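You operate a simulated robot arm through the tools that you are given. There is no shell and no other tool.

The job below is to be done with a simulated robot arm. You get a single attempt, and the scene is never put back.

Task
Share out the small strainers on the top of the steel table with the air box. At the end: the silver small strainer labelled "T257" from the top of the steel table with the air box is on top of the brown bolts carton; the silver small strainer that says "T352" from the top of the steel table with the air box is in the drawer of the steel table with the air box; whatever was shut is shut again. Leave all else as you found it, and nothing knocked over (what rides in a drawer may roll over).

It is judged by the outcome, as a careful person would: the job done as asked, and still so three seconds after it is handed in. It fails if anything else is knocked over, pushed out of place, dropped, spilled or broken.

Robot
A 7-joint arm with a two-finger parallel gripper, fixed in place. Base frame: the origin is on the floor under the middle of its stand, x ahead of it, y to its left, z up; the work surface is at about z = 80. Units: cm, degrees, N and s.
With the tool pointing down near the work surface it reaches from about 24 to 68 cm from the base axis. Its first joint turns from -66.0 to 66.0 degrees. Payload 2.4 kg.
Tool frame: the origin (TCP) lies between the finger pads and is the grasp point; the fingertips stand 3 cm ahead of it; z points along the fingers, y is the line along which they close. Largest opening 9.4 cm; finger width 2.8, thickness 1; the body of the gripper, 5 by 9.6 cm, starts 5.5 cm behind the TCP.
Orientation is told as [roll, pitch, yaw] about the base's x, y, z axes, in that order, counted from this pose: with the fingers straight down and closing along the base's y, the tool's x points along the base's -x, its y along +y and its z along -z.

Tools
- The arm moves only by the tool nudge_tool. Its argument "targets" is text: rows parted by semicolons, each of 7 numbers parted by spaces: the turn, a rotation vector about the base's x, y, z in degrees, then the shift along the base's x, y, z in cm, then the opening, from 0 (shut) to 1 (fully open). In form: ax ay az x y z hand; .... A call has 1 to 20 rows; each row shifts and turns the commanded pose from where the row before left it. Rows are played at 5 a second. More than 5 cm and 8.6 degrees between two rows, or a gripper value outside its range, and nothing of the call is played. Where a pose cannot be reached the arm comes as near as it can. A force on the tool above 40 N (or 10 N above the force at the start of the call, whichever is more), or a blocked arm, ends the call early, and 0.2 s more pass. The fingers move at their own pace (about 15.3 cm/s each) and stop on an object; they squeeze with about 28 N. The grip force told is the motor's: it shows also when the fingers shut on nothing. Time passes only in rows, and 0.2 s behind the last, so rows that do not move let the fingers close. The reply holds the time, the measured pose of the TCP, the force on the tool along the base axes, the opening and the grip force, in the units named above and with some noise, with the torque about the TCP (base axes, N m) and any sound that the robot's microphone picked up.
- Cameras (640 x 400 px; columns grow to the right, rows downward): "scene" is fixed at [4.82, 50.42, 141.89]; the picture's right is [-0.47, -0.88, 0.00], its down [-0.70, 0.37, -0.61] and it looks along [0.54, -0.28, -0.80] (base axes); focal length 305 px, centre (320, 200). "wrist" rides on the gripper at [7.6, 1.4, -10.3] in the tool frame; the picture's right is [-0.18, 0.98, 0.00], its down [-0.75, -0.14, -0.64] and it looks along [-0.63, -0.12, 0.77] (tool axes); focal length 243 px, centre (320, 200). There is no depth. A picture from a camera that has moved, and an enlarged one, comes with that camera's place and axes in the base frame and with its lens.
- snapshot(camera): a new picture of that camera. No time passes.
- close_up(camera, box): a new picture of the part [left, top, right, bottom] of that camera's present view, enlarged. No time passes.
- job_done(): hands the job in; it is judged then, once.

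Places have to be worked out from the pictures, the camera data and where the tool is seen. Open the gripper and draw the arm clear of the work before you hand the job in, unless the task says otherwise.

The tools are called as a command line: name --argument value ..., lists and objects as JSON in quotes. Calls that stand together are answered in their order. nudge_tool: Moves the arm, as the interface text tells. Its arguments: {"type":"object","properties":{"targets":{"type":"string"}},"required":["targets"]} The other tools are called the same way: snapshot (camera) takes a picture; close_up (camera, box) takes an enlarged picture of a part of a camera's view; job_done () hands the job in.

At the start:

```text
clock: 0.0
eef_pos: [29.13, 16.03, 112.09]
tcp_rot: [0.0, 0.0, 0.0]
wrist_force: [-0.3, -0.6, 0.6]
moment: [0.03, 0.02, -0.01]
gripper_width: 9.39
grasp_force: 0.0
```

scene: 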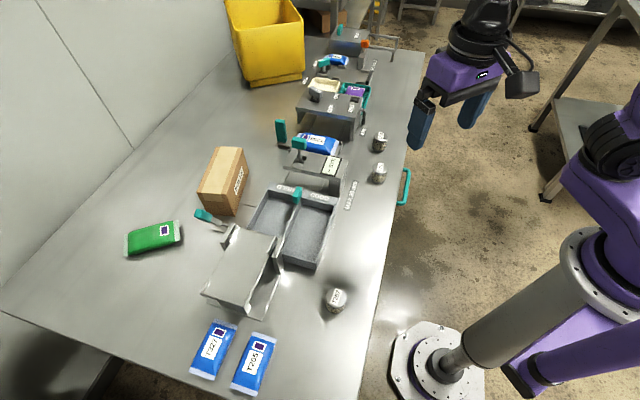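
wrist: 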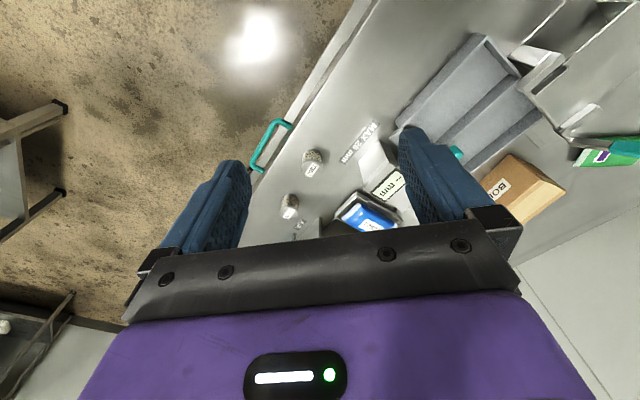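

I start by looking closely at the scene to read the labels on the small strainers and find the drawer.

close_up --camera "scene" --box '[300, 120, 420, 220]'

close_up --camera "scene" --box '[180, 130, 380, 330]'

close_up --camera "scene" --box '[280, 20, 430, 140]'

close_up --camera "wrist" --box '[220, 60, 460, 240]'

close_up --camera "scene" --box '[300, 270, 380, 330]'

```text
4.00 times, centred on (360, 170) of scene
camera zoom: at [4.82, 50.42, 141.89], right [-0.47, -0.88, 0.0], down [-0.7, 0.37, -0.61], along [0.54, -0.28, -0.8], focal length 1218 px, centre (160, 320)
```

zoom: 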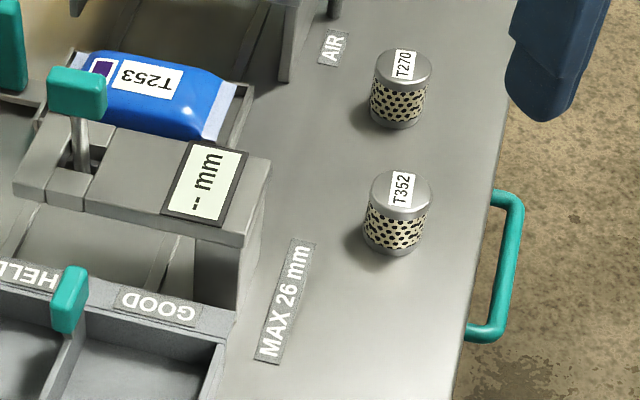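

```text
2.00 times, centred on (280, 230) of scene
camera zoom: at [4.82, 50.42, 141.89], right [-0.47, -0.88, 0.0], down [-0.7, 0.37, -0.61], along [0.54, -0.28, -0.8], focal length 609 px, centre (400, 140)
```

zoom: 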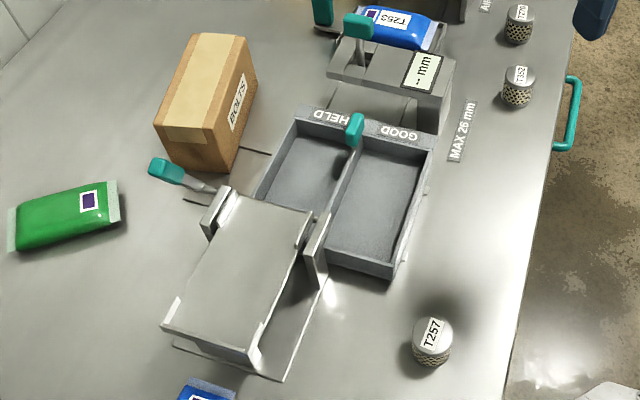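

```text
3.33 times, centred on (355, 80) of scene
camera zoom: at [4.82, 50.42, 141.89], right [-0.47, -0.88, 0.0], down [-0.7, 0.37, -0.61], along [0.54, -0.28, -0.8], focal length 1015 px, centre (203, 600)
```

zoom: 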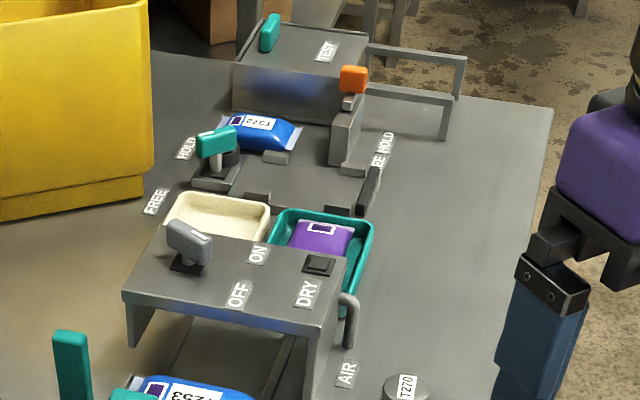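

```text
2.22 times, centred on (340, 150) of wrist
camera zoom: at [21.43, 17.29, 122.31], right [0.18, 0.98, 0.0], down [0.75, -0.14, 0.64], along [0.63, -0.12, -0.77], focal length 539 px, centre (276, 311)
```

zoom: 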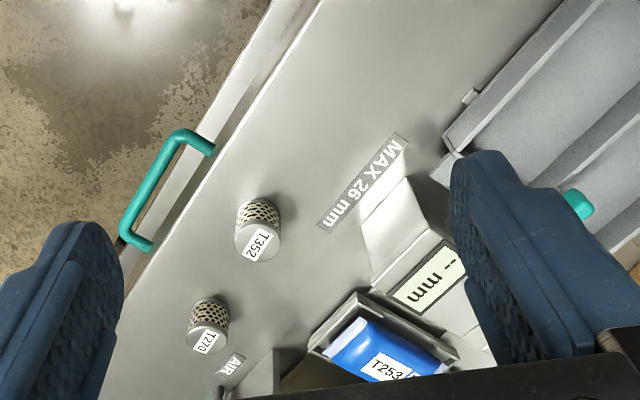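

```text
6.67 times, centred on (340, 300) of scene
camera zoom: at [4.82, 50.42, 141.89], right [-0.47, -0.88, 0.0], down [-0.7, 0.37, -0.61], along [0.54, -0.28, -0.8], focal length 2030 px, centre (187, -467)
```

zoom: 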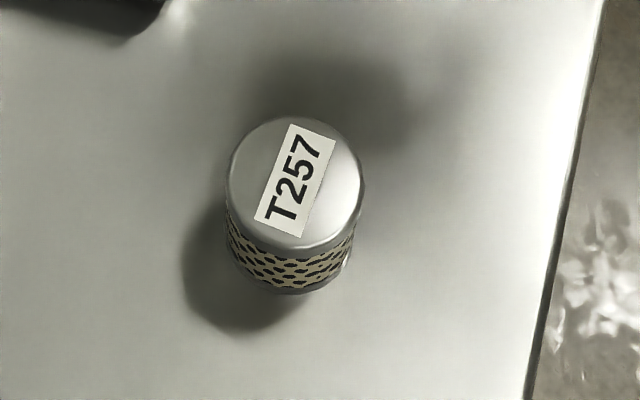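

T257 stands alone near (21.5, 38.4), T352 near (45.2, 11.7), and the teal drawer handle bar runs at 45° around (45.8, -0.9, 69). The carton top is about 77 cm out, so I will grip T257 with a tool tilted outward. First I move above T257 while yawing the tool to the radial direction.

nudge_tool --targets "0 0 7.6 -0.95 2.5 -1 1; 0 0 7.6 -0.95 2.5 -1 1; 0 0 7.6 -0.95 2.5 -1 1; 0 0 7.6 -0.95 2.5 -1 1; 0 0 7.6 -0.95 2.5 -1 1; 0 0 7.6 -0.95 2.5 -1 1; 0 0 7.6 -0.95 2.5 -1 1; 0 0 7.6 -0.95 2.5 -1 1; 0 0 0 0 0 0 1"

```text
clock: 2.0
eef_pos: [21.4, 35.8, 104.23]
tcp_rot: [0.0, -0.1, 60.8]
wrist_force: [-1.1, 0.0, -0.5]
moment: [-0.03, 0.02, 0.04]
gripper_width: 9.36
grasp_force: 0.2
```

The arm reached the hover with yaw 60.8. I look with the wrist camera to refine T257's place.

snapshot --camera "wrist"

snapshot --camera "scene"

```text
taken
camera wrist: at [16.5, 29.82, 114.57], right [-0.77, 0.64, 0.0], down [0.49, 0.59, 0.64], along [0.41, 0.49, -0.77], focal length 243 px, centre (320, 200)
```

wrist: 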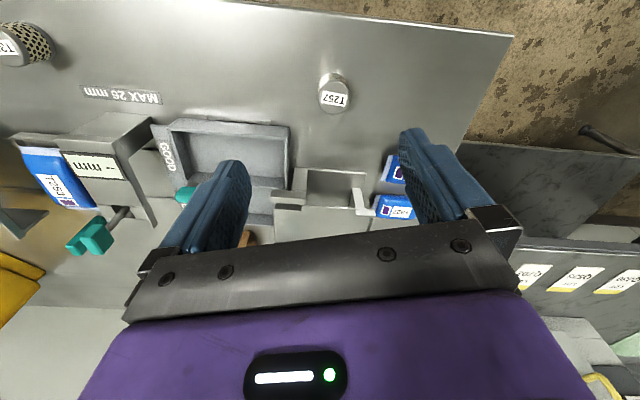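

```text
taken
```

scene: 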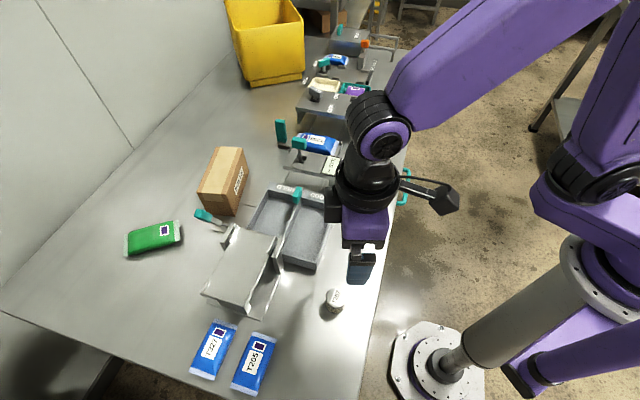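

I zoom in on T257 in the wrist view to measure it better.

close_up --camera "wrist" --box '[280, 50, 400, 125]'

close_up --camera "scene" --box '[310, 210, 410, 320]'

```text
5.33 times, centred on (340, 88) of wrist
camera zoom: at [16.5, 29.82, 114.57], right [-0.77, 0.64, 0.0], down [0.49, 0.59, 0.64], along [0.41, 0.49, -0.77], focal length 1294 px, centre (213, 800)
```

zoom: 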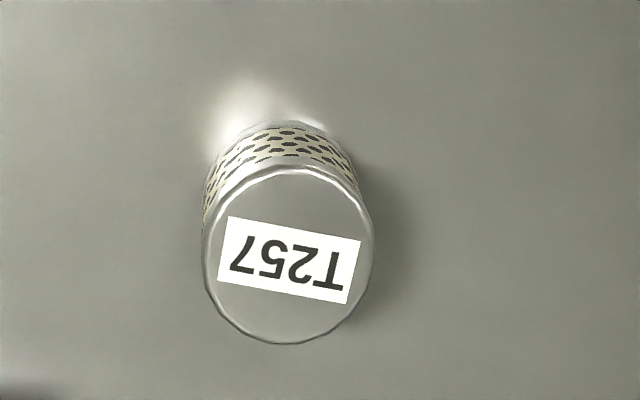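

```text
3.64 times, centred on (360, 265) of scene
camera zoom: at [4.81, 50.42, 141.89], right [-0.47, -0.88, 0.0], down [-0.7, 0.37, -0.61], along [0.54, -0.28, -0.8], focal length 1108 px, centre (174, -36)
```

zoom: 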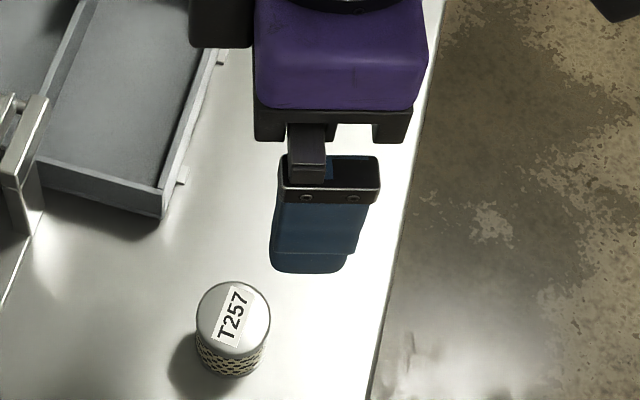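

Both cameras agree on T257 at about (21.25, 38.05), about 3.9 cm across with its top near z=84.5. I tilt the tool 30° outward and lower toward it with a part-open hand.

nudge_tool --targets "6.547 -3.659 0 -0.04 0.56 -2.5 0.75; 6.547 -3.659 0 -0.04 0.56 -2.5 0.75; 6.547 -3.659 0 -0.04 0.56 -2.5 0.75; 6.547 -3.659 0 -0.04 0.56 -2.5 0.75; 0 0 0 0 0 0 0.75"

```text
clock: 3.2
eef_pos: [21.87, 37.89, 95.41]
tcp_rot: [-0.5, -27.4, 60.8]
wrist_force: [-0.3, -0.1, -0.1]
moment: [-0.01, 0.01, 0.02]
gripper_width: 7.05
grasp_force: 0.0
out of reach, approached as far as the arm can: row 3, 4
```

The last degrees of tilt were out of reach (27.4° reached). I back the tilt off slightly and lower a little to see what pose the arm holds.

nudge_tool --targets "-4.365 2.439 0 0 0 -1 0.75; 0 0 0 0 0 0 0.75"

```text
clock: 3.8
eef_pos: [22.17, 37.91, 94.38]
tcp_rot: [-0.1, -25.0, 60.8]
wrist_force: [0.0, -0.5, -0.9]
moment: [-0.02, 0.01, 0.01]
gripper_width: 7.06
grasp_force: 0.0
```

Tilt 25° is held without complaint. I correct the sideways offset and lower most of the way, then check.

nudge_tool --targets "0 0 0 -0.92 0.14 -1.5 0.75; 0 0 0 0 0 -1.5 0.75; 0 0 0 0 0 -1.5 0.75; 0 0 0 0 0 -0.9 0.75; 0 0 0 0 0 0 0.75"

snapshot --camera "wrist"

close_up --camera "scene" --box '[280, 200, 420, 330]'

```text
clock: 5.0
eef_pos: [21.08, 37.85, 88.95]
tcp_rot: [0.0, -24.9, 60.9]
wrist_force: [0.1, -0.6, 0.4]
moment: [0.02, 0.01, -0.01]
gripper_width: 7.05
grasp_force: 0.1
```

```text
taken
camera wrist: at [14.49, 28.77, 95.07], right [-0.78, 0.63, 0.08], down [0.32, 0.29, 0.9], along [0.54, 0.72, -0.43], focal length 243 px, centre (320, 200)
```

wrist: 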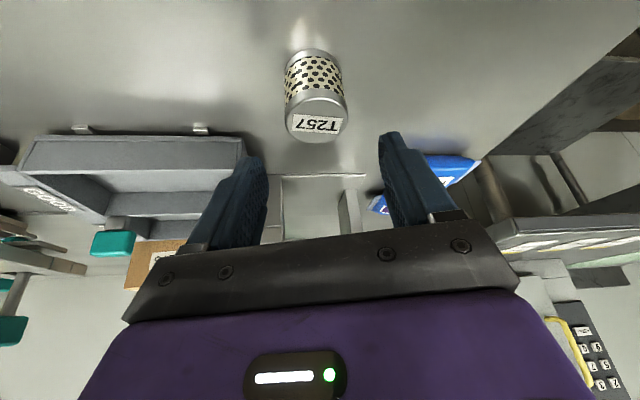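

```text
3.08 times, centred on (350, 265) of scene
camera zoom: at [4.82, 50.42, 141.89], right [-0.47, -0.88, 0.0], down [-0.7, 0.37, -0.61], along [0.54, -0.28, -0.8], focal length 937 px, centre (228, 0)
```

zoom: 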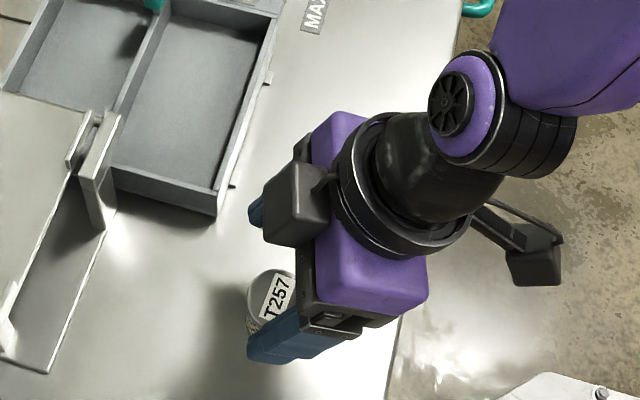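

T257 is centred between the fingers in the wrist view. I lower straight down to z≈83.75.

nudge_tool --targets "0 0 0 0.03 0.05 -1.3 0.75; 0 0 0 0.03 0.05 -1.3 0.75; 0 0 0 0 0 -1.3 0.75; 0 0 0 0 0 -1.2 0.75; 0 0 0 0 0 0 0.75"

snapshot --camera "wrist"

```text
clock: 6.2
eef_pos: [21.14, 38.06, 83.87]
tcp_rot: [0.0, -25.0, 60.8]
wrist_force: [-0.1, 0.1, -0.4]
moment: [0.0, -0.03, -0.01]
gripper_width: 7.05
grasp_force: 0.1
```

```text
taken
camera wrist: at [14.45, 28.92, 89.97], right [-0.78, 0.62, 0.08], down [0.32, 0.29, 0.9], along [0.54, 0.72, -0.43], focal length 243 px, centre (320, 200)
```

wrist: 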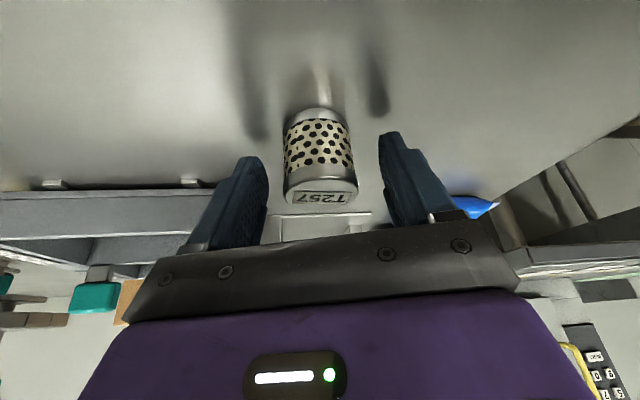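

The strainer stands between the pads. I close the fingers in steps.

nudge_tool --targets "0 0 0 0 0 0 0.6; 0 0 0 0 0 0 0.5; 0 0 0 0 0 0 0.45; 0 0 0 0 0 0 0.4; 0 0 0 0 0 0 0.3; 0 0 0 0 0 0 0.1; 0 0 0 0 0 0 0; 0 0 0 0 0 0 0"

snapshot --camera "wrist"

```text
clock: 8.0
eef_pos: [21.15, 38.02, 83.78]
tcp_rot: [0.0, -25.0, 60.8]
wrist_force: [0.3, -0.4, 0.9]
moment: [-0.01, -0.11, -0.03]
gripper_width: 3.94
grasp_force: 28.1
```

```text
taken
camera wrist: at [14.46, 28.91, 89.99], right [-0.78, 0.63, 0.08], down [0.32, 0.29, 0.9], along [0.54, 0.72, -0.43], focal length 243 px, centre (320, 200)
```

wrist: 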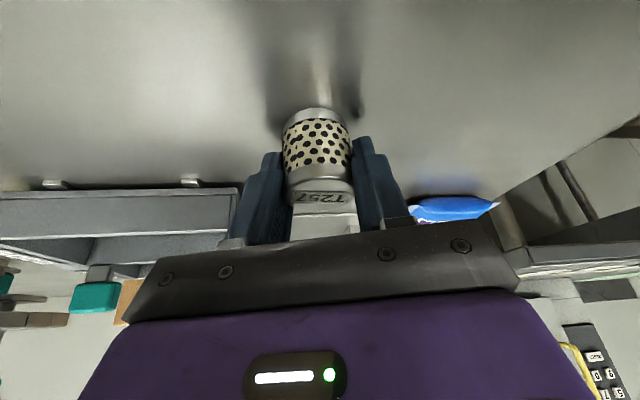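

Held at 3.94 cm with full grip force. I lift straight up and check that it hangs square.

nudge_tool --targets "0 0 0 0 0 0.5 0; 0 0 0 0 0 1.5 0; 0 0 0 0 0 2 0; 0 0 0 0 0 2 0; 0 0 0 0 0 2 0; 0 0 0 0 0 0 0"

snapshot --camera "wrist"

snapshot --camera "scene"

```text
clock: 9.4
eef_pos: [21.33, 38.04, 92.14]
tcp_rot: [0.0, -25.0, 60.8]
wrist_force: [-0.3, -0.4, -0.2]
moment: [-0.01, 0.0, 0.01]
gripper_width: 0.01
grasp_force: 27.7
```

```text
taken
camera wrist: at [14.57, 28.89, 98.17], right [-0.78, 0.63, 0.08], down [0.32, 0.29, 0.9], along [0.54, 0.72, -0.43], focal length 243 px, centre (320, 200)
```

wrist: 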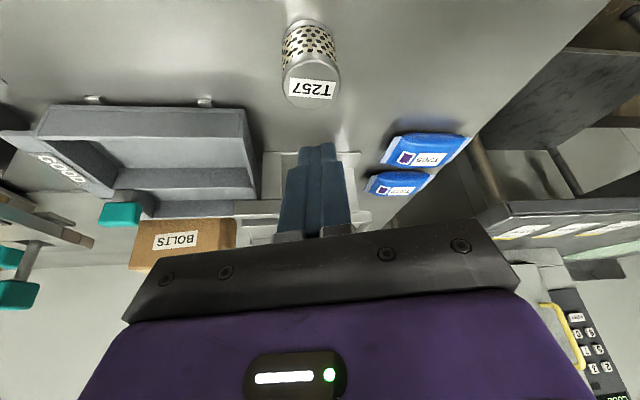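

```text
taken
```

scene: 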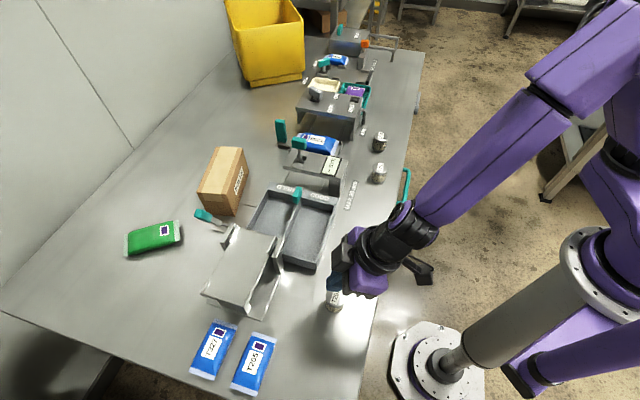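

The strainer slipped out and stands on the table still; the fingers closed empty. I zoom in to find its exact place again.

close_up --camera "wrist" --box '[260, 0, 380, 120]'

close_up --camera "scene" --box '[300, 250, 400, 330]'

```text
3.33 times, centred on (320, 60) of wrist
camera zoom: at [14.57, 28.89, 98.17], right [-0.78, 0.63, 0.08], down [0.32, 0.29, 0.9], along [0.54, 0.72, -0.43], focal length 809 px, centre (320, 667)
```

zoom: 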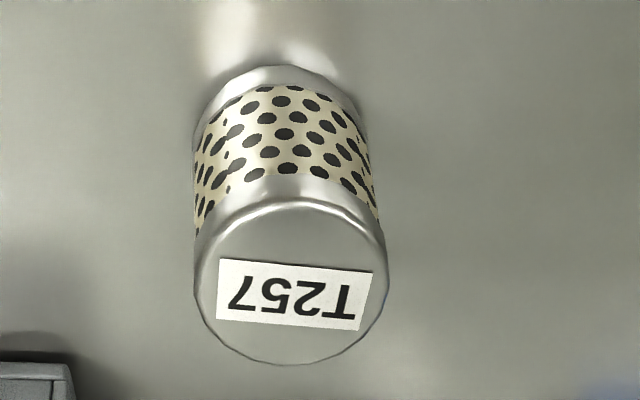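

```text
5.00 times, centred on (350, 290) of scene
camera zoom: at [4.82, 50.42, 141.89], right [-0.47, -0.88, 0.0], down [-0.7, 0.37, -0.61], along [0.54, -0.28, -0.8], focal length 1523 px, centre (170, -250)
```

zoom: 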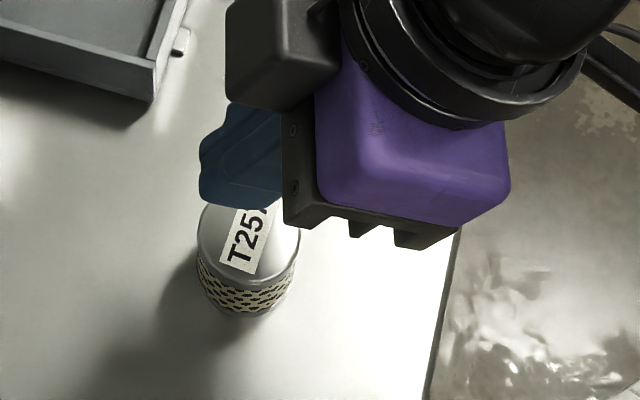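

Size cues put the strainer's top nearer z=83.9 (height ≈3.9), so my pads held only its rim. I reopen, set the TCP slightly inward so the tilted pads cover its whole side, go lower, and regrip.

nudge_tool --targets "0 0 0 -0.1 -0.2 0 0.4; 0 0 0 -0.1 -0.2 0 0.75; 0 0 0 -0.13 -0.19 0 0.75; 0 0 0 0 0 -2 0.75; 0 0 0 0 0 -2 0.75; 0 0 0 0 0 -2 0.75; 0 0 0 0 0 -1.5 0.75; 0 0 0 0 0 -1 0.75; 0 0 0 0 0 0 0.75"

snapshot --camera "wrist"

```text
clock: 11.4
eef_pos: [20.75, 37.41, 83.5]
tcp_rot: [0.0, -25.0, 60.8]
wrist_force: [-0.9, 0.5, -0.3]
moment: [0.0, 0.03, -0.01]
gripper_width: 7.04
grasp_force: 0.1
```

```text
taken
camera wrist: at [14.01, 28.27, 89.55], right [-0.78, 0.63, 0.08], down [0.32, 0.29, 0.9], along [0.54, 0.72, -0.43], focal length 243 px, centre (320, 200)
```

wrist: 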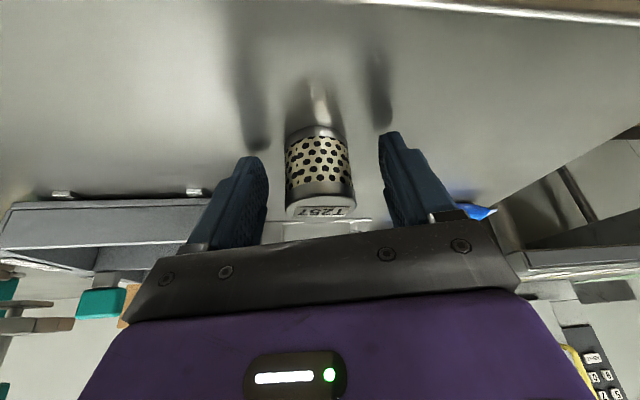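

Well placed: the pads now cover most of the strainer's side. I close and lift a small step to test.

nudge_tool --targets "0 0 0 0 0 0 0.6; 0 0 0 0 0 0 0.5; 0 0 0 0 0 0 0.4; 0 0 0 0 0 0 0.2; 0 0 0 0 0 0 0; 0 0 0 0 0 0 0; 0 0 0 0 0 0.2 0; 0 0 0 0 0 0.3 0; 0 0 0 0 0 0.3 0; 0 0 0 0 0 0 0"

snapshot --camera "wrist"

```text
clock: 13.6
eef_pos: [20.82, 37.57, 84.15]
tcp_rot: [0.0, -25.0, 60.8]
wrist_force: [0.5, -0.8, -1.3]
moment: [-0.06, -0.01, 0.01]
gripper_width: 4.22
grasp_force: 27.9
```

```text
taken
camera wrist: at [14.12, 28.35, 90.3], right [-0.78, 0.63, 0.08], down [0.32, 0.29, 0.9], along [0.54, 0.72, -0.43], focal length 243 px, centre (320, 200)
```

wrist: 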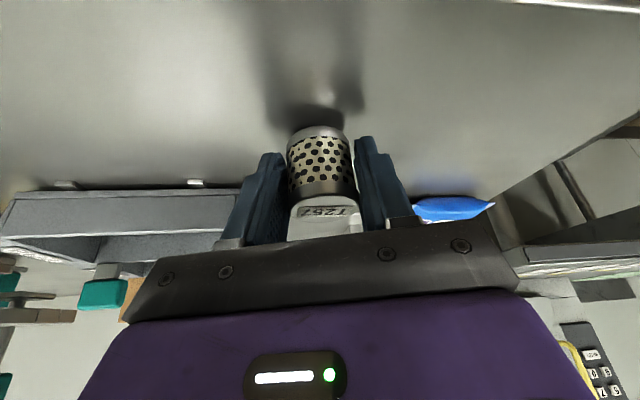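

Now the width is 4.22 cm, the true diameter, and a little weight shows. I lift further gently.

nudge_tool --targets "0 0 0 0 0 0.5 0; 0 0 0 0 0 1 0; 0 0 0 0 0 1.2 0; 0 0 0 0 0 1.5 0; 0 0 0 0 0 2 0; 0 0 0 0 0 2 0; 0 0 0 0 0 2 0; 0 0 0 0 0 0 0"

snapshot --camera "wrist"

snapshot --camera "scene"

```text
clock: 15.4
eef_pos: [20.76, 37.6, 94.31]
tcp_rot: [0.1, -25.1, 60.8]
wrist_force: [0.3, -0.4, -0.3]
moment: [0.02, -0.02, -0.01]
gripper_width: 4.24
grasp_force: 27.7
```

```text
taken
camera wrist: at [14.08, 28.42, 100.37], right [-0.78, 0.63, 0.08], down [0.32, 0.29, 0.9], along [0.54, 0.72, -0.43], focal length 243 px, centre (320, 200)
```

wrist: 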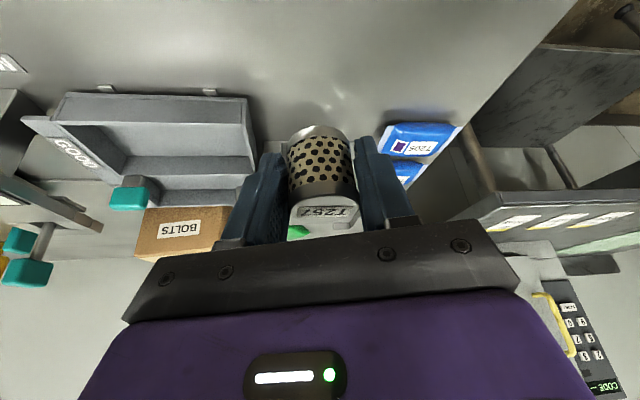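

```text
taken
```

scene: 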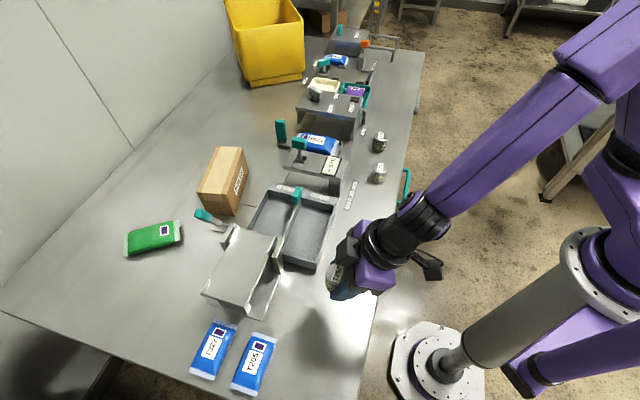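

T257 is firmly held. Now I measure the carton precisely.

close_up --camera "scene" --box '[180, 130, 280, 230]'

close_up --camera "wrist" --box '[100, 170, 260, 270]'

```text
4.00 times, centred on (230, 180) of scene
camera zoom: at [4.82, 50.42, 141.89], right [-0.47, -0.88, 0.0], down [-0.7, 0.37, -0.61], along [0.54, -0.28, -0.8], focal length 1218 px, centre (680, 280)
```

zoom: 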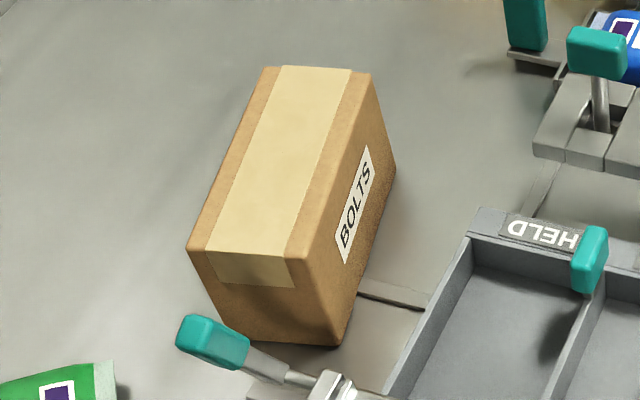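

```text
4.00 times, centred on (180, 220) of wrist
camera zoom: at [14.08, 28.42, 100.37], right [-0.78, 0.63, 0.08], down [0.32, 0.29, 0.9], along [0.54, 0.72, -0.43], focal length 970 px, centre (880, 120)
```

zoom: 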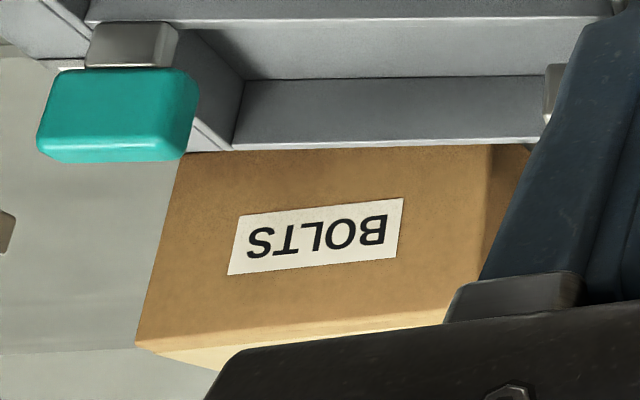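

The carton's top is about 14.5 × 7.3 cm, centred near (60.2, 48.0) at z≈88.1. I raise T257 and carry it over the tray area toward the carton, turning the tilt direction to the carton's azimuth.

nudge_tool --targets "0 0 0 0 0 3.3 0; 0 0 0 0 0 3.3 0; 0 0 0 0 0 3.3 0; 0 0 -1.6 2.857 0.831 0 0; 0 0 -1.6 2.857 0.831 0 0; 0 0 -1.6 2.857 0.831 0 0; 0 0 -1.6 2.857 0.831 0 0; 0 0 -1.6 2.857 0.831 0 0; 0 0 -1.6 2.857 0.831 0 0; 0 0 -1.6 2.857 0.831 0 0; 0 0 -1.6 2.857 0.831 0 0; 0 0 -1.6 2.857 0.831 0 0; 0 0 0 0 0 0 0"

snapshot --camera "wrist"

snapshot --camera "scene"

```text
clock: 18.2
eef_pos: [46.74, 44.95, 104.49]
tcp_rot: [0.1, -25.0, 46.4]
wrist_force: [-0.1, 0.1, -0.7]
moment: [0.01, -0.01, 0.01]
gripper_width: 4.24
grasp_force: 27.7
```

```text
taken
camera wrist: at [37.92, 37.69, 110.51], right [-0.6, 0.8, 0.08], down [0.39, 0.2, 0.9], along [0.7, 0.57, -0.43], focal length 243 px, centre (320, 200)
```

wrist: 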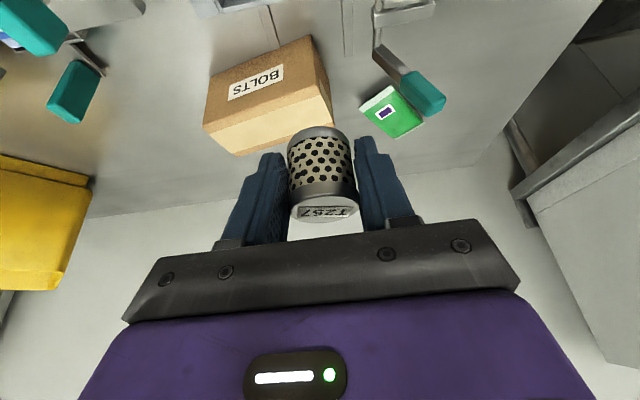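

```text
taken
```

scene: 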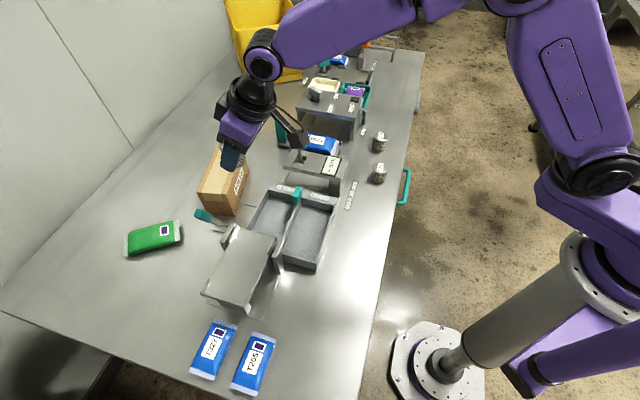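

All clear and T257 steady. I continue out to above the carton's top.

nudge_tool --targets "0 0 -1.6 2.79 0.86 0 0; 0 0 -1.6 2.79 0.86 0 0; 0 0 -1.6 2.79 0.86 0 0; 0 0 -1.6 2.79 0.86 0 0; 0 0 0 0 0 0 0"

snapshot --camera "wrist"

snapshot --camera "scene"

```text
clock: 19.4
eef_pos: [58.0, 48.39, 104.27]
tcp_rot: [0.0, -25.0, 40.0]
wrist_force: [-0.2, -0.2, -1.3]
moment: [0.01, 0.04, 0.01]
gripper_width: 4.21
grasp_force: 28.0
```

```text
taken
camera wrist: at [48.39, 42.3, 110.44], right [-0.5, 0.86, 0.08], down [0.41, 0.16, 0.9], along [0.76, 0.49, -0.43], focal length 243 px, centre (320, 200)
```

wrist: 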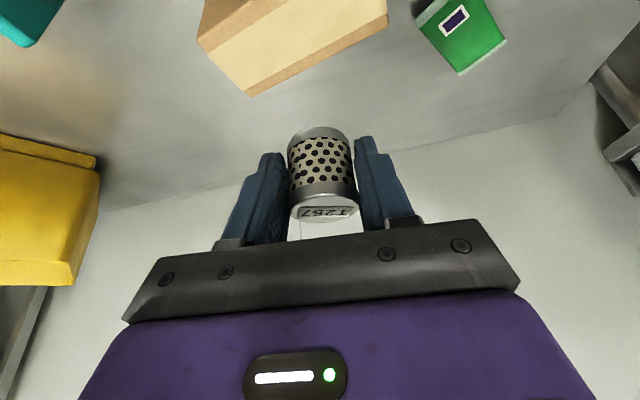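

```text
taken
```

scene: 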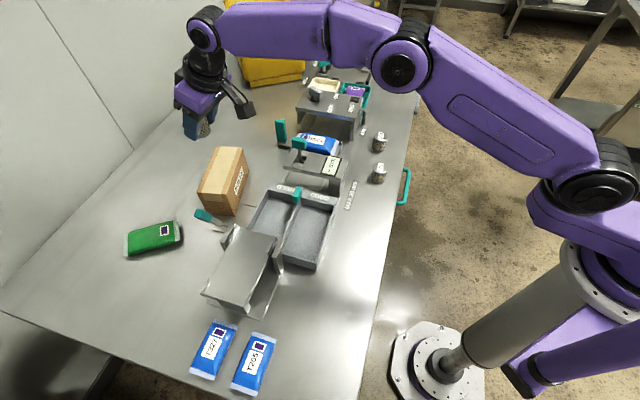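

The reach is fine. I zoom in on the carton in the wrist view to check the drop point.

close_up --camera "wrist" --box '[180, 0, 420, 150]'

close_up --camera "scene" --box '[160, 60, 280, 230]'

```text
2.67 times, centred on (300, 75) of wrist
camera zoom: at [48.39, 42.3, 110.44], right [-0.5, 0.86, 0.08], down [0.41, 0.16, 0.9], along [0.76, 0.49, -0.43], focal length 647 px, centre (373, 533)
```

zoom: 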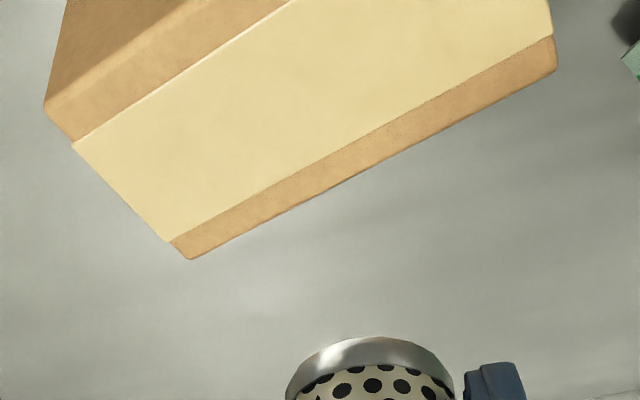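

```text
2.35 times, centred on (220, 145) of scene
camera zoom: at [4.82, 50.42, 141.89], right [-0.47, -0.88, 0.0], down [-0.7, 0.37, -0.61], along [0.54, -0.28, -0.8], focal length 717 px, centre (555, 329)
```

zoom: 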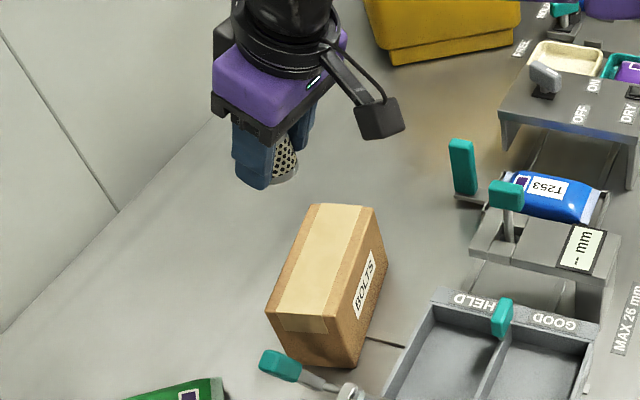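

The drop point is on the carton's centre line, about 1.6 cm from centre. I lower to just above the carton top.

nudge_tool --targets "0 0 0 0 0 -2.2 0; 0 0 0 0 0 -2.2 0; 0 0 0 0 0 -2.2 0; 0 0 0 0 0 -2.2 0; 0 0 0 0 0 -1.6 0; 0 0 0 0 0 -1 0; 0 0 0 0 0 0 0"

snapshot --camera "wrist"

close_up --camera "scene" --box '[160, 90, 280, 230]'

```text
clock: 21.0
eef_pos: [58.07, 48.36, 92.89]
tcp_rot: [-0.1, -25.0, 40.0]
wrist_force: [0.0, 0.1, -0.6]
moment: [-0.01, 0.03, 0.04]
gripper_width: 4.25
grasp_force: 28.5
```

```text
taken
camera wrist: at [48.38, 42.09, 98.9], right [-0.5, 0.86, 0.08], down [0.41, 0.16, 0.9], along [0.76, 0.49, -0.43], focal length 243 px, centre (320, 200)
```

wrist: 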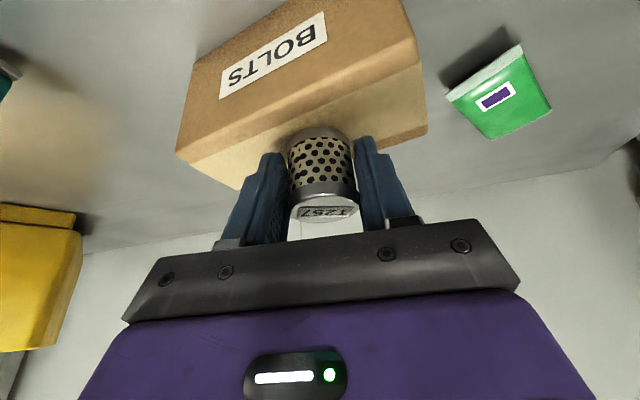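

```text
2.86 times, centred on (220, 160) of scene
camera zoom: at [4.82, 50.42, 141.89], right [-0.47, -0.88, 0.0], down [-0.7, 0.37, -0.61], along [0.54, -0.28, -0.8], focal length 870 px, centre (606, 314)
```

zoom: 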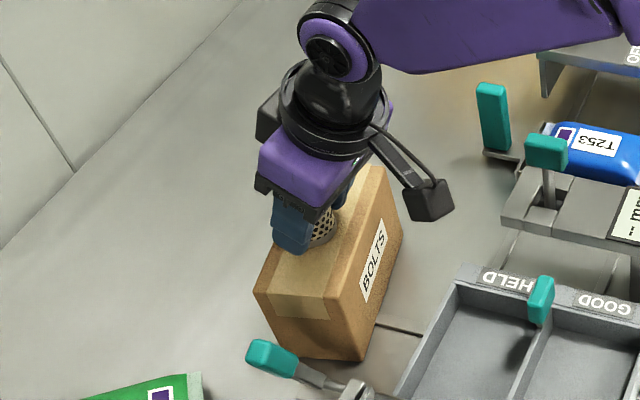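

T257 hangs about 1 cm above the top, well inside its edges. I lower in small steps while watching the force.

nudge_tool --targets "0 0 0 0 0 -0.3 0; 0 0 0 0 0 -0.3 0; 0 0 0 0 0 -0.2 0; 0 0 0 0 0 0 0"

```text
clock: 22.0
eef_pos: [57.89, 48.38, 92.45]
tcp_rot: [0.1, -25.5, 40.1]
wrist_force: [-3.8, -3.5, 19.1]
moment: [-0.23, 0.13, -0.03]
gripper_width: 4.21
grasp_force: 28.2
```

Contact at z≈92.4 (19 N). I ease up slightly to relieve the press, then read again.

nudge_tool --targets "0 0 0 0 0 0.25 0; 0 0 0 0 0 0 0"

close_up --camera "wrist" --box '[160, 0, 460, 240]'

close_up --camera "scene" --box '[190, 130, 270, 190]'

```text
clock: 22.6
eef_pos: [58.04, 48.34, 92.42]
tcp_rot: [-0.1, -25.2, 39.9]
wrist_force: [4.2, 3.6, 14.0]
moment: [0.18, -0.24, -0.02]
gripper_width: 4.22
grasp_force: 27.6
```

```text
1.67 times, centred on (310, 120) of wrist
camera zoom: at [48.37, 42.12, 98.45], right [-0.5, 0.86, 0.08], down [0.4, 0.15, 0.9], along [0.76, 0.49, -0.42], focal length 404 px, centre (337, 333)
```

zoom: 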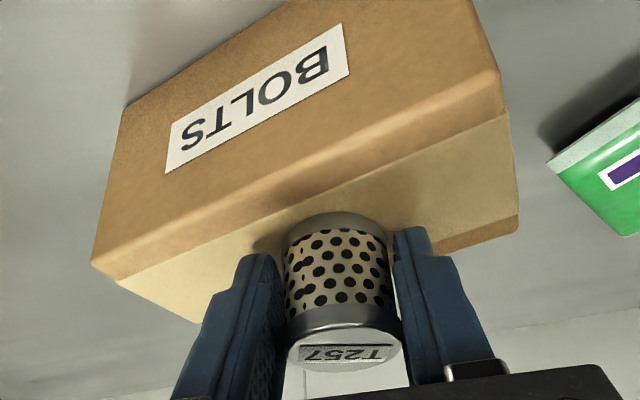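

```text
6.67 times, centred on (230, 160) of scene
camera zoom: at [4.8, 50.41, 141.9], right [-0.47, -0.88, 0.0], down [-0.7, 0.37, -0.61], along [0.54, -0.28, -0.8], focal length 2030 px, centre (920, 467)
```

zoom: 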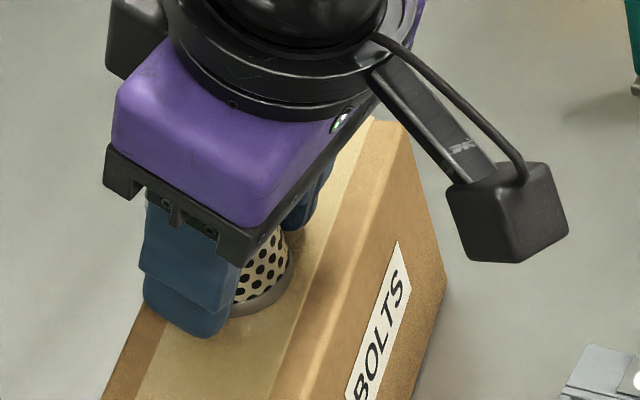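

Still pressing 14 N; I ease up a bit more until the load is nearly zero.

nudge_tool --targets "0 0 0 0 0 0.12 0; 0 0 0 0 0 0 0"

```text
clock: 23.2
eef_pos: [57.82, 48.3, 92.37]
tcp_rot: [0.0, -25.0, 40.0]
wrist_force: [1.3, 3.3, 12.3]
moment: [0.18, -0.26, 0.02]
gripper_width: 4.21
grasp_force: 28.3
```

nudge_tool --targets "0 0 0 0 0 0.15 0; 0 0 0 0 0 0 0; 0 0 0 0 0 0 0"

```text
clock: 24.0
eef_pos: [57.79, 48.2, 92.4]
tcp_rot: [0.1, -24.8, 40.0]
wrist_force: [1.9, 0.6, 4.2]
moment: [0.09, -0.15, -0.01]
gripper_width: 4.17
grasp_force: 28.1
```

The load is down to about 4 N, so T257 rests on the carton. I open the fingers in steps, keeping the tool still.

nudge_tool --targets "0 0 0 0 0 0 0.48; 0 0 0 0 0 0 0.55; 0 0 0 0 0 0 0.65; 0 0 0 0 0 0 0.7; 0 0 0 0 0 0 0.7"

close_up --camera "wrist" --box '[160, 0, 460, 240]'

close_up --camera "scene" --box '[190, 130, 270, 190]'

```text
clock: 25.2
eef_pos: [57.91, 48.28, 92.5]
tcp_rot: [0.0, -25.0, 39.9]
wrist_force: [-0.4, 0.6, 0.2]
moment: [-0.02, 0.0, 0.01]
gripper_width: 6.57
grasp_force: 0.0
```

```text
1.67 times, centred on (310, 120) of wrist
camera zoom: at [48.34, 42.13, 98.6], right [-0.5, 0.86, 0.08], down [0.41, 0.16, 0.9], along [0.76, 0.49, -0.43], focal length 404 px, centre (337, 333)
```

zoom: 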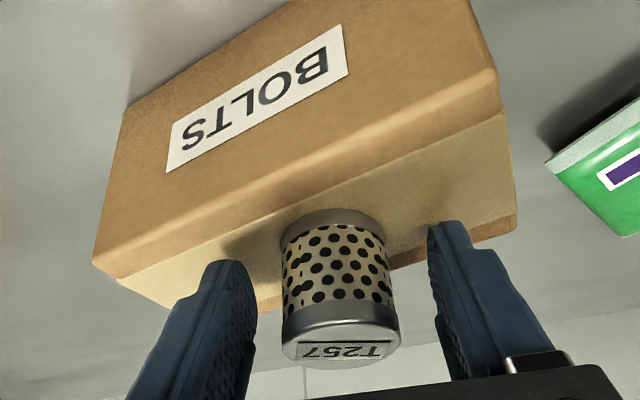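

```text
6.67 times, centred on (230, 160) of scene
camera zoom: at [4.82, 50.42, 141.89], right [-0.47, -0.88, 0.0], down [-0.7, 0.37, -0.61], along [0.54, -0.28, -0.8], focal length 2030 px, centre (920, 467)
```

zoom: 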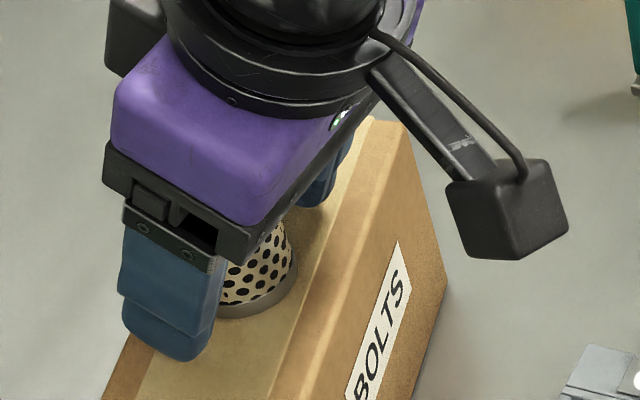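

T257 stands free on the carton. I back out along the tool axis, up and away.

nudge_tool --targets "0 0 0 -0.32 -0.27 0.9 0.7; 0 0 0 -0.65 -0.54 1.81 0.7; 0 0 0 -0.65 -0.54 1.81 0.7; 0 0 0 -0.97 -0.81 2.7 0.7; 0 0 0 -0.97 -0.81 2.7 0.7; 0 0 0 0 0 2 0.7; 0 0 0 0 0 0 0.7"

close_up --camera "wrist" --box '[160, 0, 460, 240]'

snapshot --camera "scene"

```text
clock: 26.8
eef_pos: [54.4, 45.41, 104.47]
tcp_rot: [0.2, -24.9, 40.0]
wrist_force: [0.6, 0.3, -0.6]
moment: [0.02, 0.02, 0.01]
gripper_width: 6.56
grasp_force: 0.1
```

```text
1.67 times, centred on (310, 120) of wrist
camera zoom: at [44.88, 39.18, 110.57], right [-0.5, 0.86, 0.08], down [0.41, 0.16, 0.9], along [0.76, 0.49, -0.43], focal length 404 px, centre (337, 333)
```

zoom: 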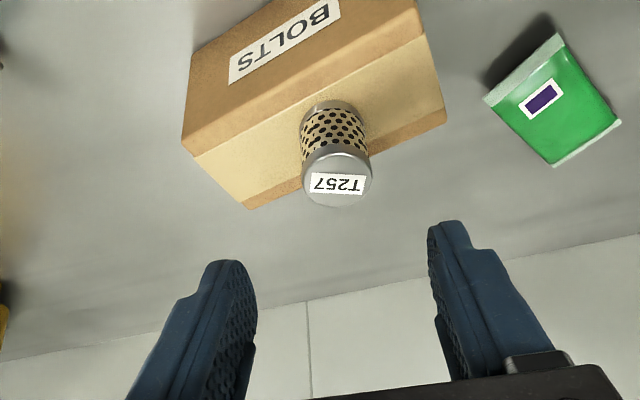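

```text
taken
```

scene: 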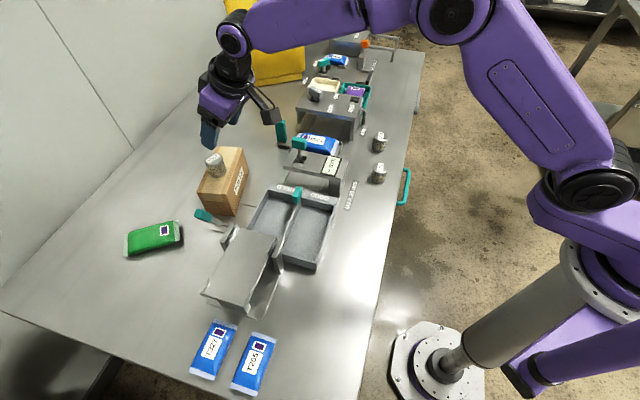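

T257 stands upright on the carton. Next the drawer: I zoom in on the handle with the view now unobstructed.

close_up --camera "scene" --box '[340, 120, 440, 240]'

```text
3.33 times, centred on (390, 180) of scene
camera zoom: at [4.82, 50.42, 141.89], right [-0.47, -0.88, 0.0], down [-0.7, 0.37, -0.61], along [0.54, -0.28, -0.8], focal length 1015 px, centre (87, 267)
```

zoom: 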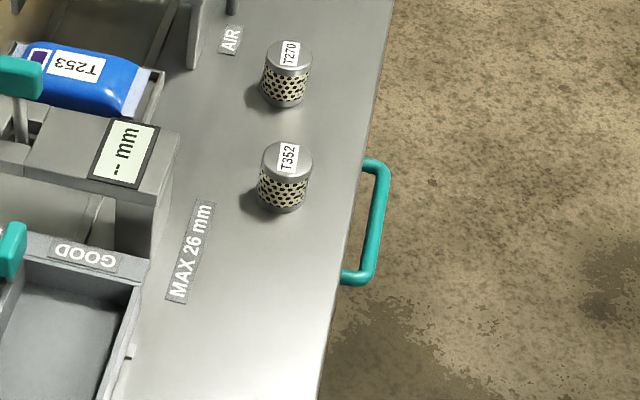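

Next I open the drawer: my plan is to hook the handle bar from behind with one finger, the tool vertical and fully open, closing line square to the table edge. First I untilt, swing back over the table at z≈105 and turn the tool to yaw -45.

nudge_tool --targets "-5.36 6.38 0 -3 -3 0.5 0.7; -5.36 6.38 0 -3 -3 0.5 0.7; -5.36 6.38 0 -3 -3 0.5 0.7; 0 0 -8.5 -0.94 -3.64 0 0.7; 0 0 -8.5 -0.94 -3.64 0 0.7; 0 0 -8.5 -0.94 -3.64 0 0.7; 0 0 -8.5 -0.94 -3.64 0 0.7; 0 0 -8.5 -0.94 -3.64 0 0.7; 0 0 -8.5 -0.94 -3.64 0 0.7; 0 0 -8.5 -0.94 -3.64 0 0.7; 0 0 -8.5 -0.94 -3.64 0 0.7; 0 0 -8.5 -0.94 -3.64 0 0.7; 0 0 -8.5 -0.94 -3.64 0 0.7; 0 0 0 0 0 0 0.7"

snapshot --camera "wrist"

snapshot --camera "scene"

```text
clock: 29.8
eef_pos: [35.94, 0.03, 106.0]
tcp_rot: [0.0, 0.0, -45.2]
wrist_force: [0.8, -0.1, -0.3]
moment: [0.0, -0.01, 0.03]
gripper_width: 6.58
grasp_force: 0.1
```

```text
taken
camera wrist: at [31.54, 6.41, 116.2], right [0.83, 0.56, 0.0], down [0.43, -0.63, 0.64], along [0.36, -0.53, -0.77], focal length 243 px, centre (320, 200)
```

wrist: 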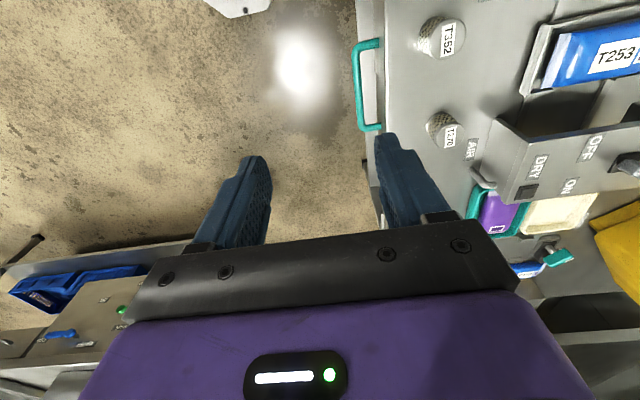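

```text
taken
```

scene: 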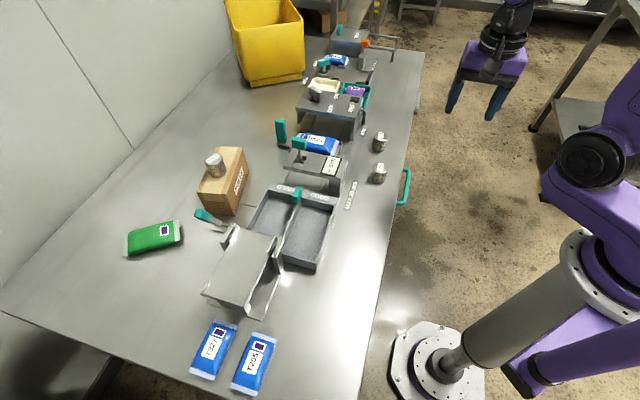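

The wrist now views the handle from above. I zoom in for its exact line.

close_up --camera "wrist" --box '[320, 0, 480, 160]'

close_up --camera "wrist" --box '[330, 30, 400, 140]'

```text
2.50 times, centred on (400, 80) of wrist
camera zoom: at [31.54, 6.41, 116.2], right [0.83, 0.56, 0.0], down [0.43, -0.63, 0.64], along [0.36, -0.53, -0.77], focal length 606 px, centre (120, 500)
```

zoom: 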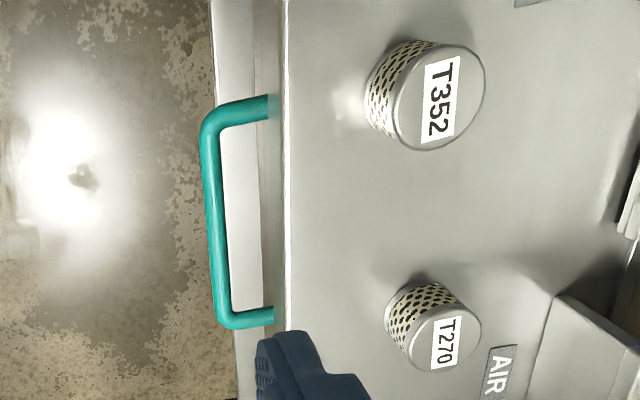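

```text
3.64 times, centred on (365, 85) of wrist
camera zoom: at [31.54, 6.41, 116.2], right [0.83, 0.56, 0.0], down [0.43, -0.63, 0.64], along [0.36, -0.53, -0.77], focal length 882 px, centre (156, 618)
```

zoom: 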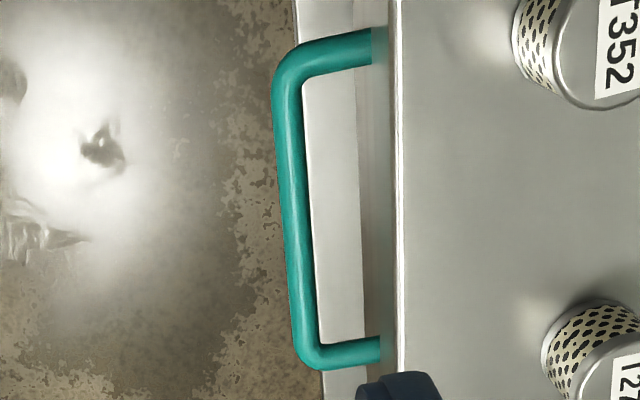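

The bar lies near n≈31.7 along the table normal at z≈69, with about 2 cm free behind it to the table edge. I move outboard of the handle, open fully and lower to just above bar height.

nudge_tool --targets "0 0 0.2 0.91 -2.53 -3.5 1; 0 0 0 0.91 -2.53 -3.5 1; 0 0 0 0.91 -2.53 -3.5 1; 0 0 0 0 0 -4 1; 0 0 0 0 0 -4 1; 0 0 0 0 0 -4 1; 0 0 0 0 0 -4 1; 0 0 0 0 0 -3.5 1; 0 0 0 0 0 0 1"

snapshot --camera "wrist"

snapshot --camera "scene"

```text
clock: 31.8
eef_pos: [38.37, -7.49, 76.15]
tcp_rot: [-0.1, 0.1, -44.8]
wrist_force: [-0.5, -1.3, 0.5]
moment: [0.01, 0.01, 0.01]
gripper_width: 9.4
grasp_force: 0.0
```

```text
taken
camera wrist: at [34.03, -1.18, 86.41], right [0.82, 0.57, 0.0], down [0.43, -0.63, 0.64], along [0.36, -0.53, -0.77], focal length 243 px, centre (320, 200)
```

wrist: 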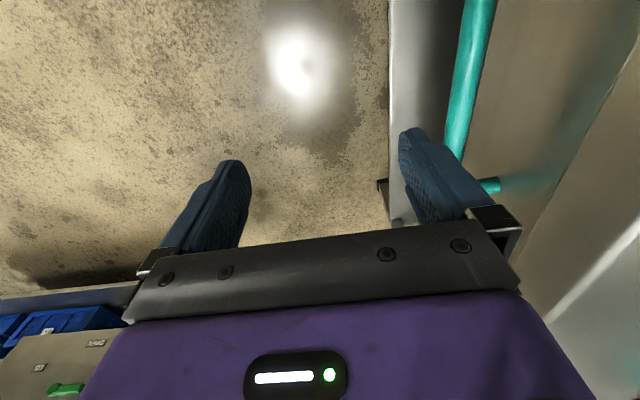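

```text
taken
```

scene: 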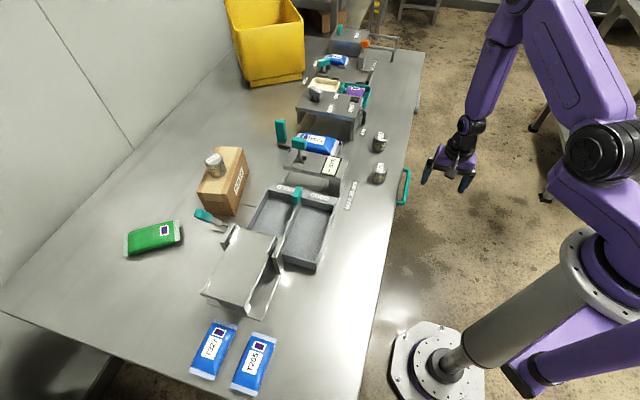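

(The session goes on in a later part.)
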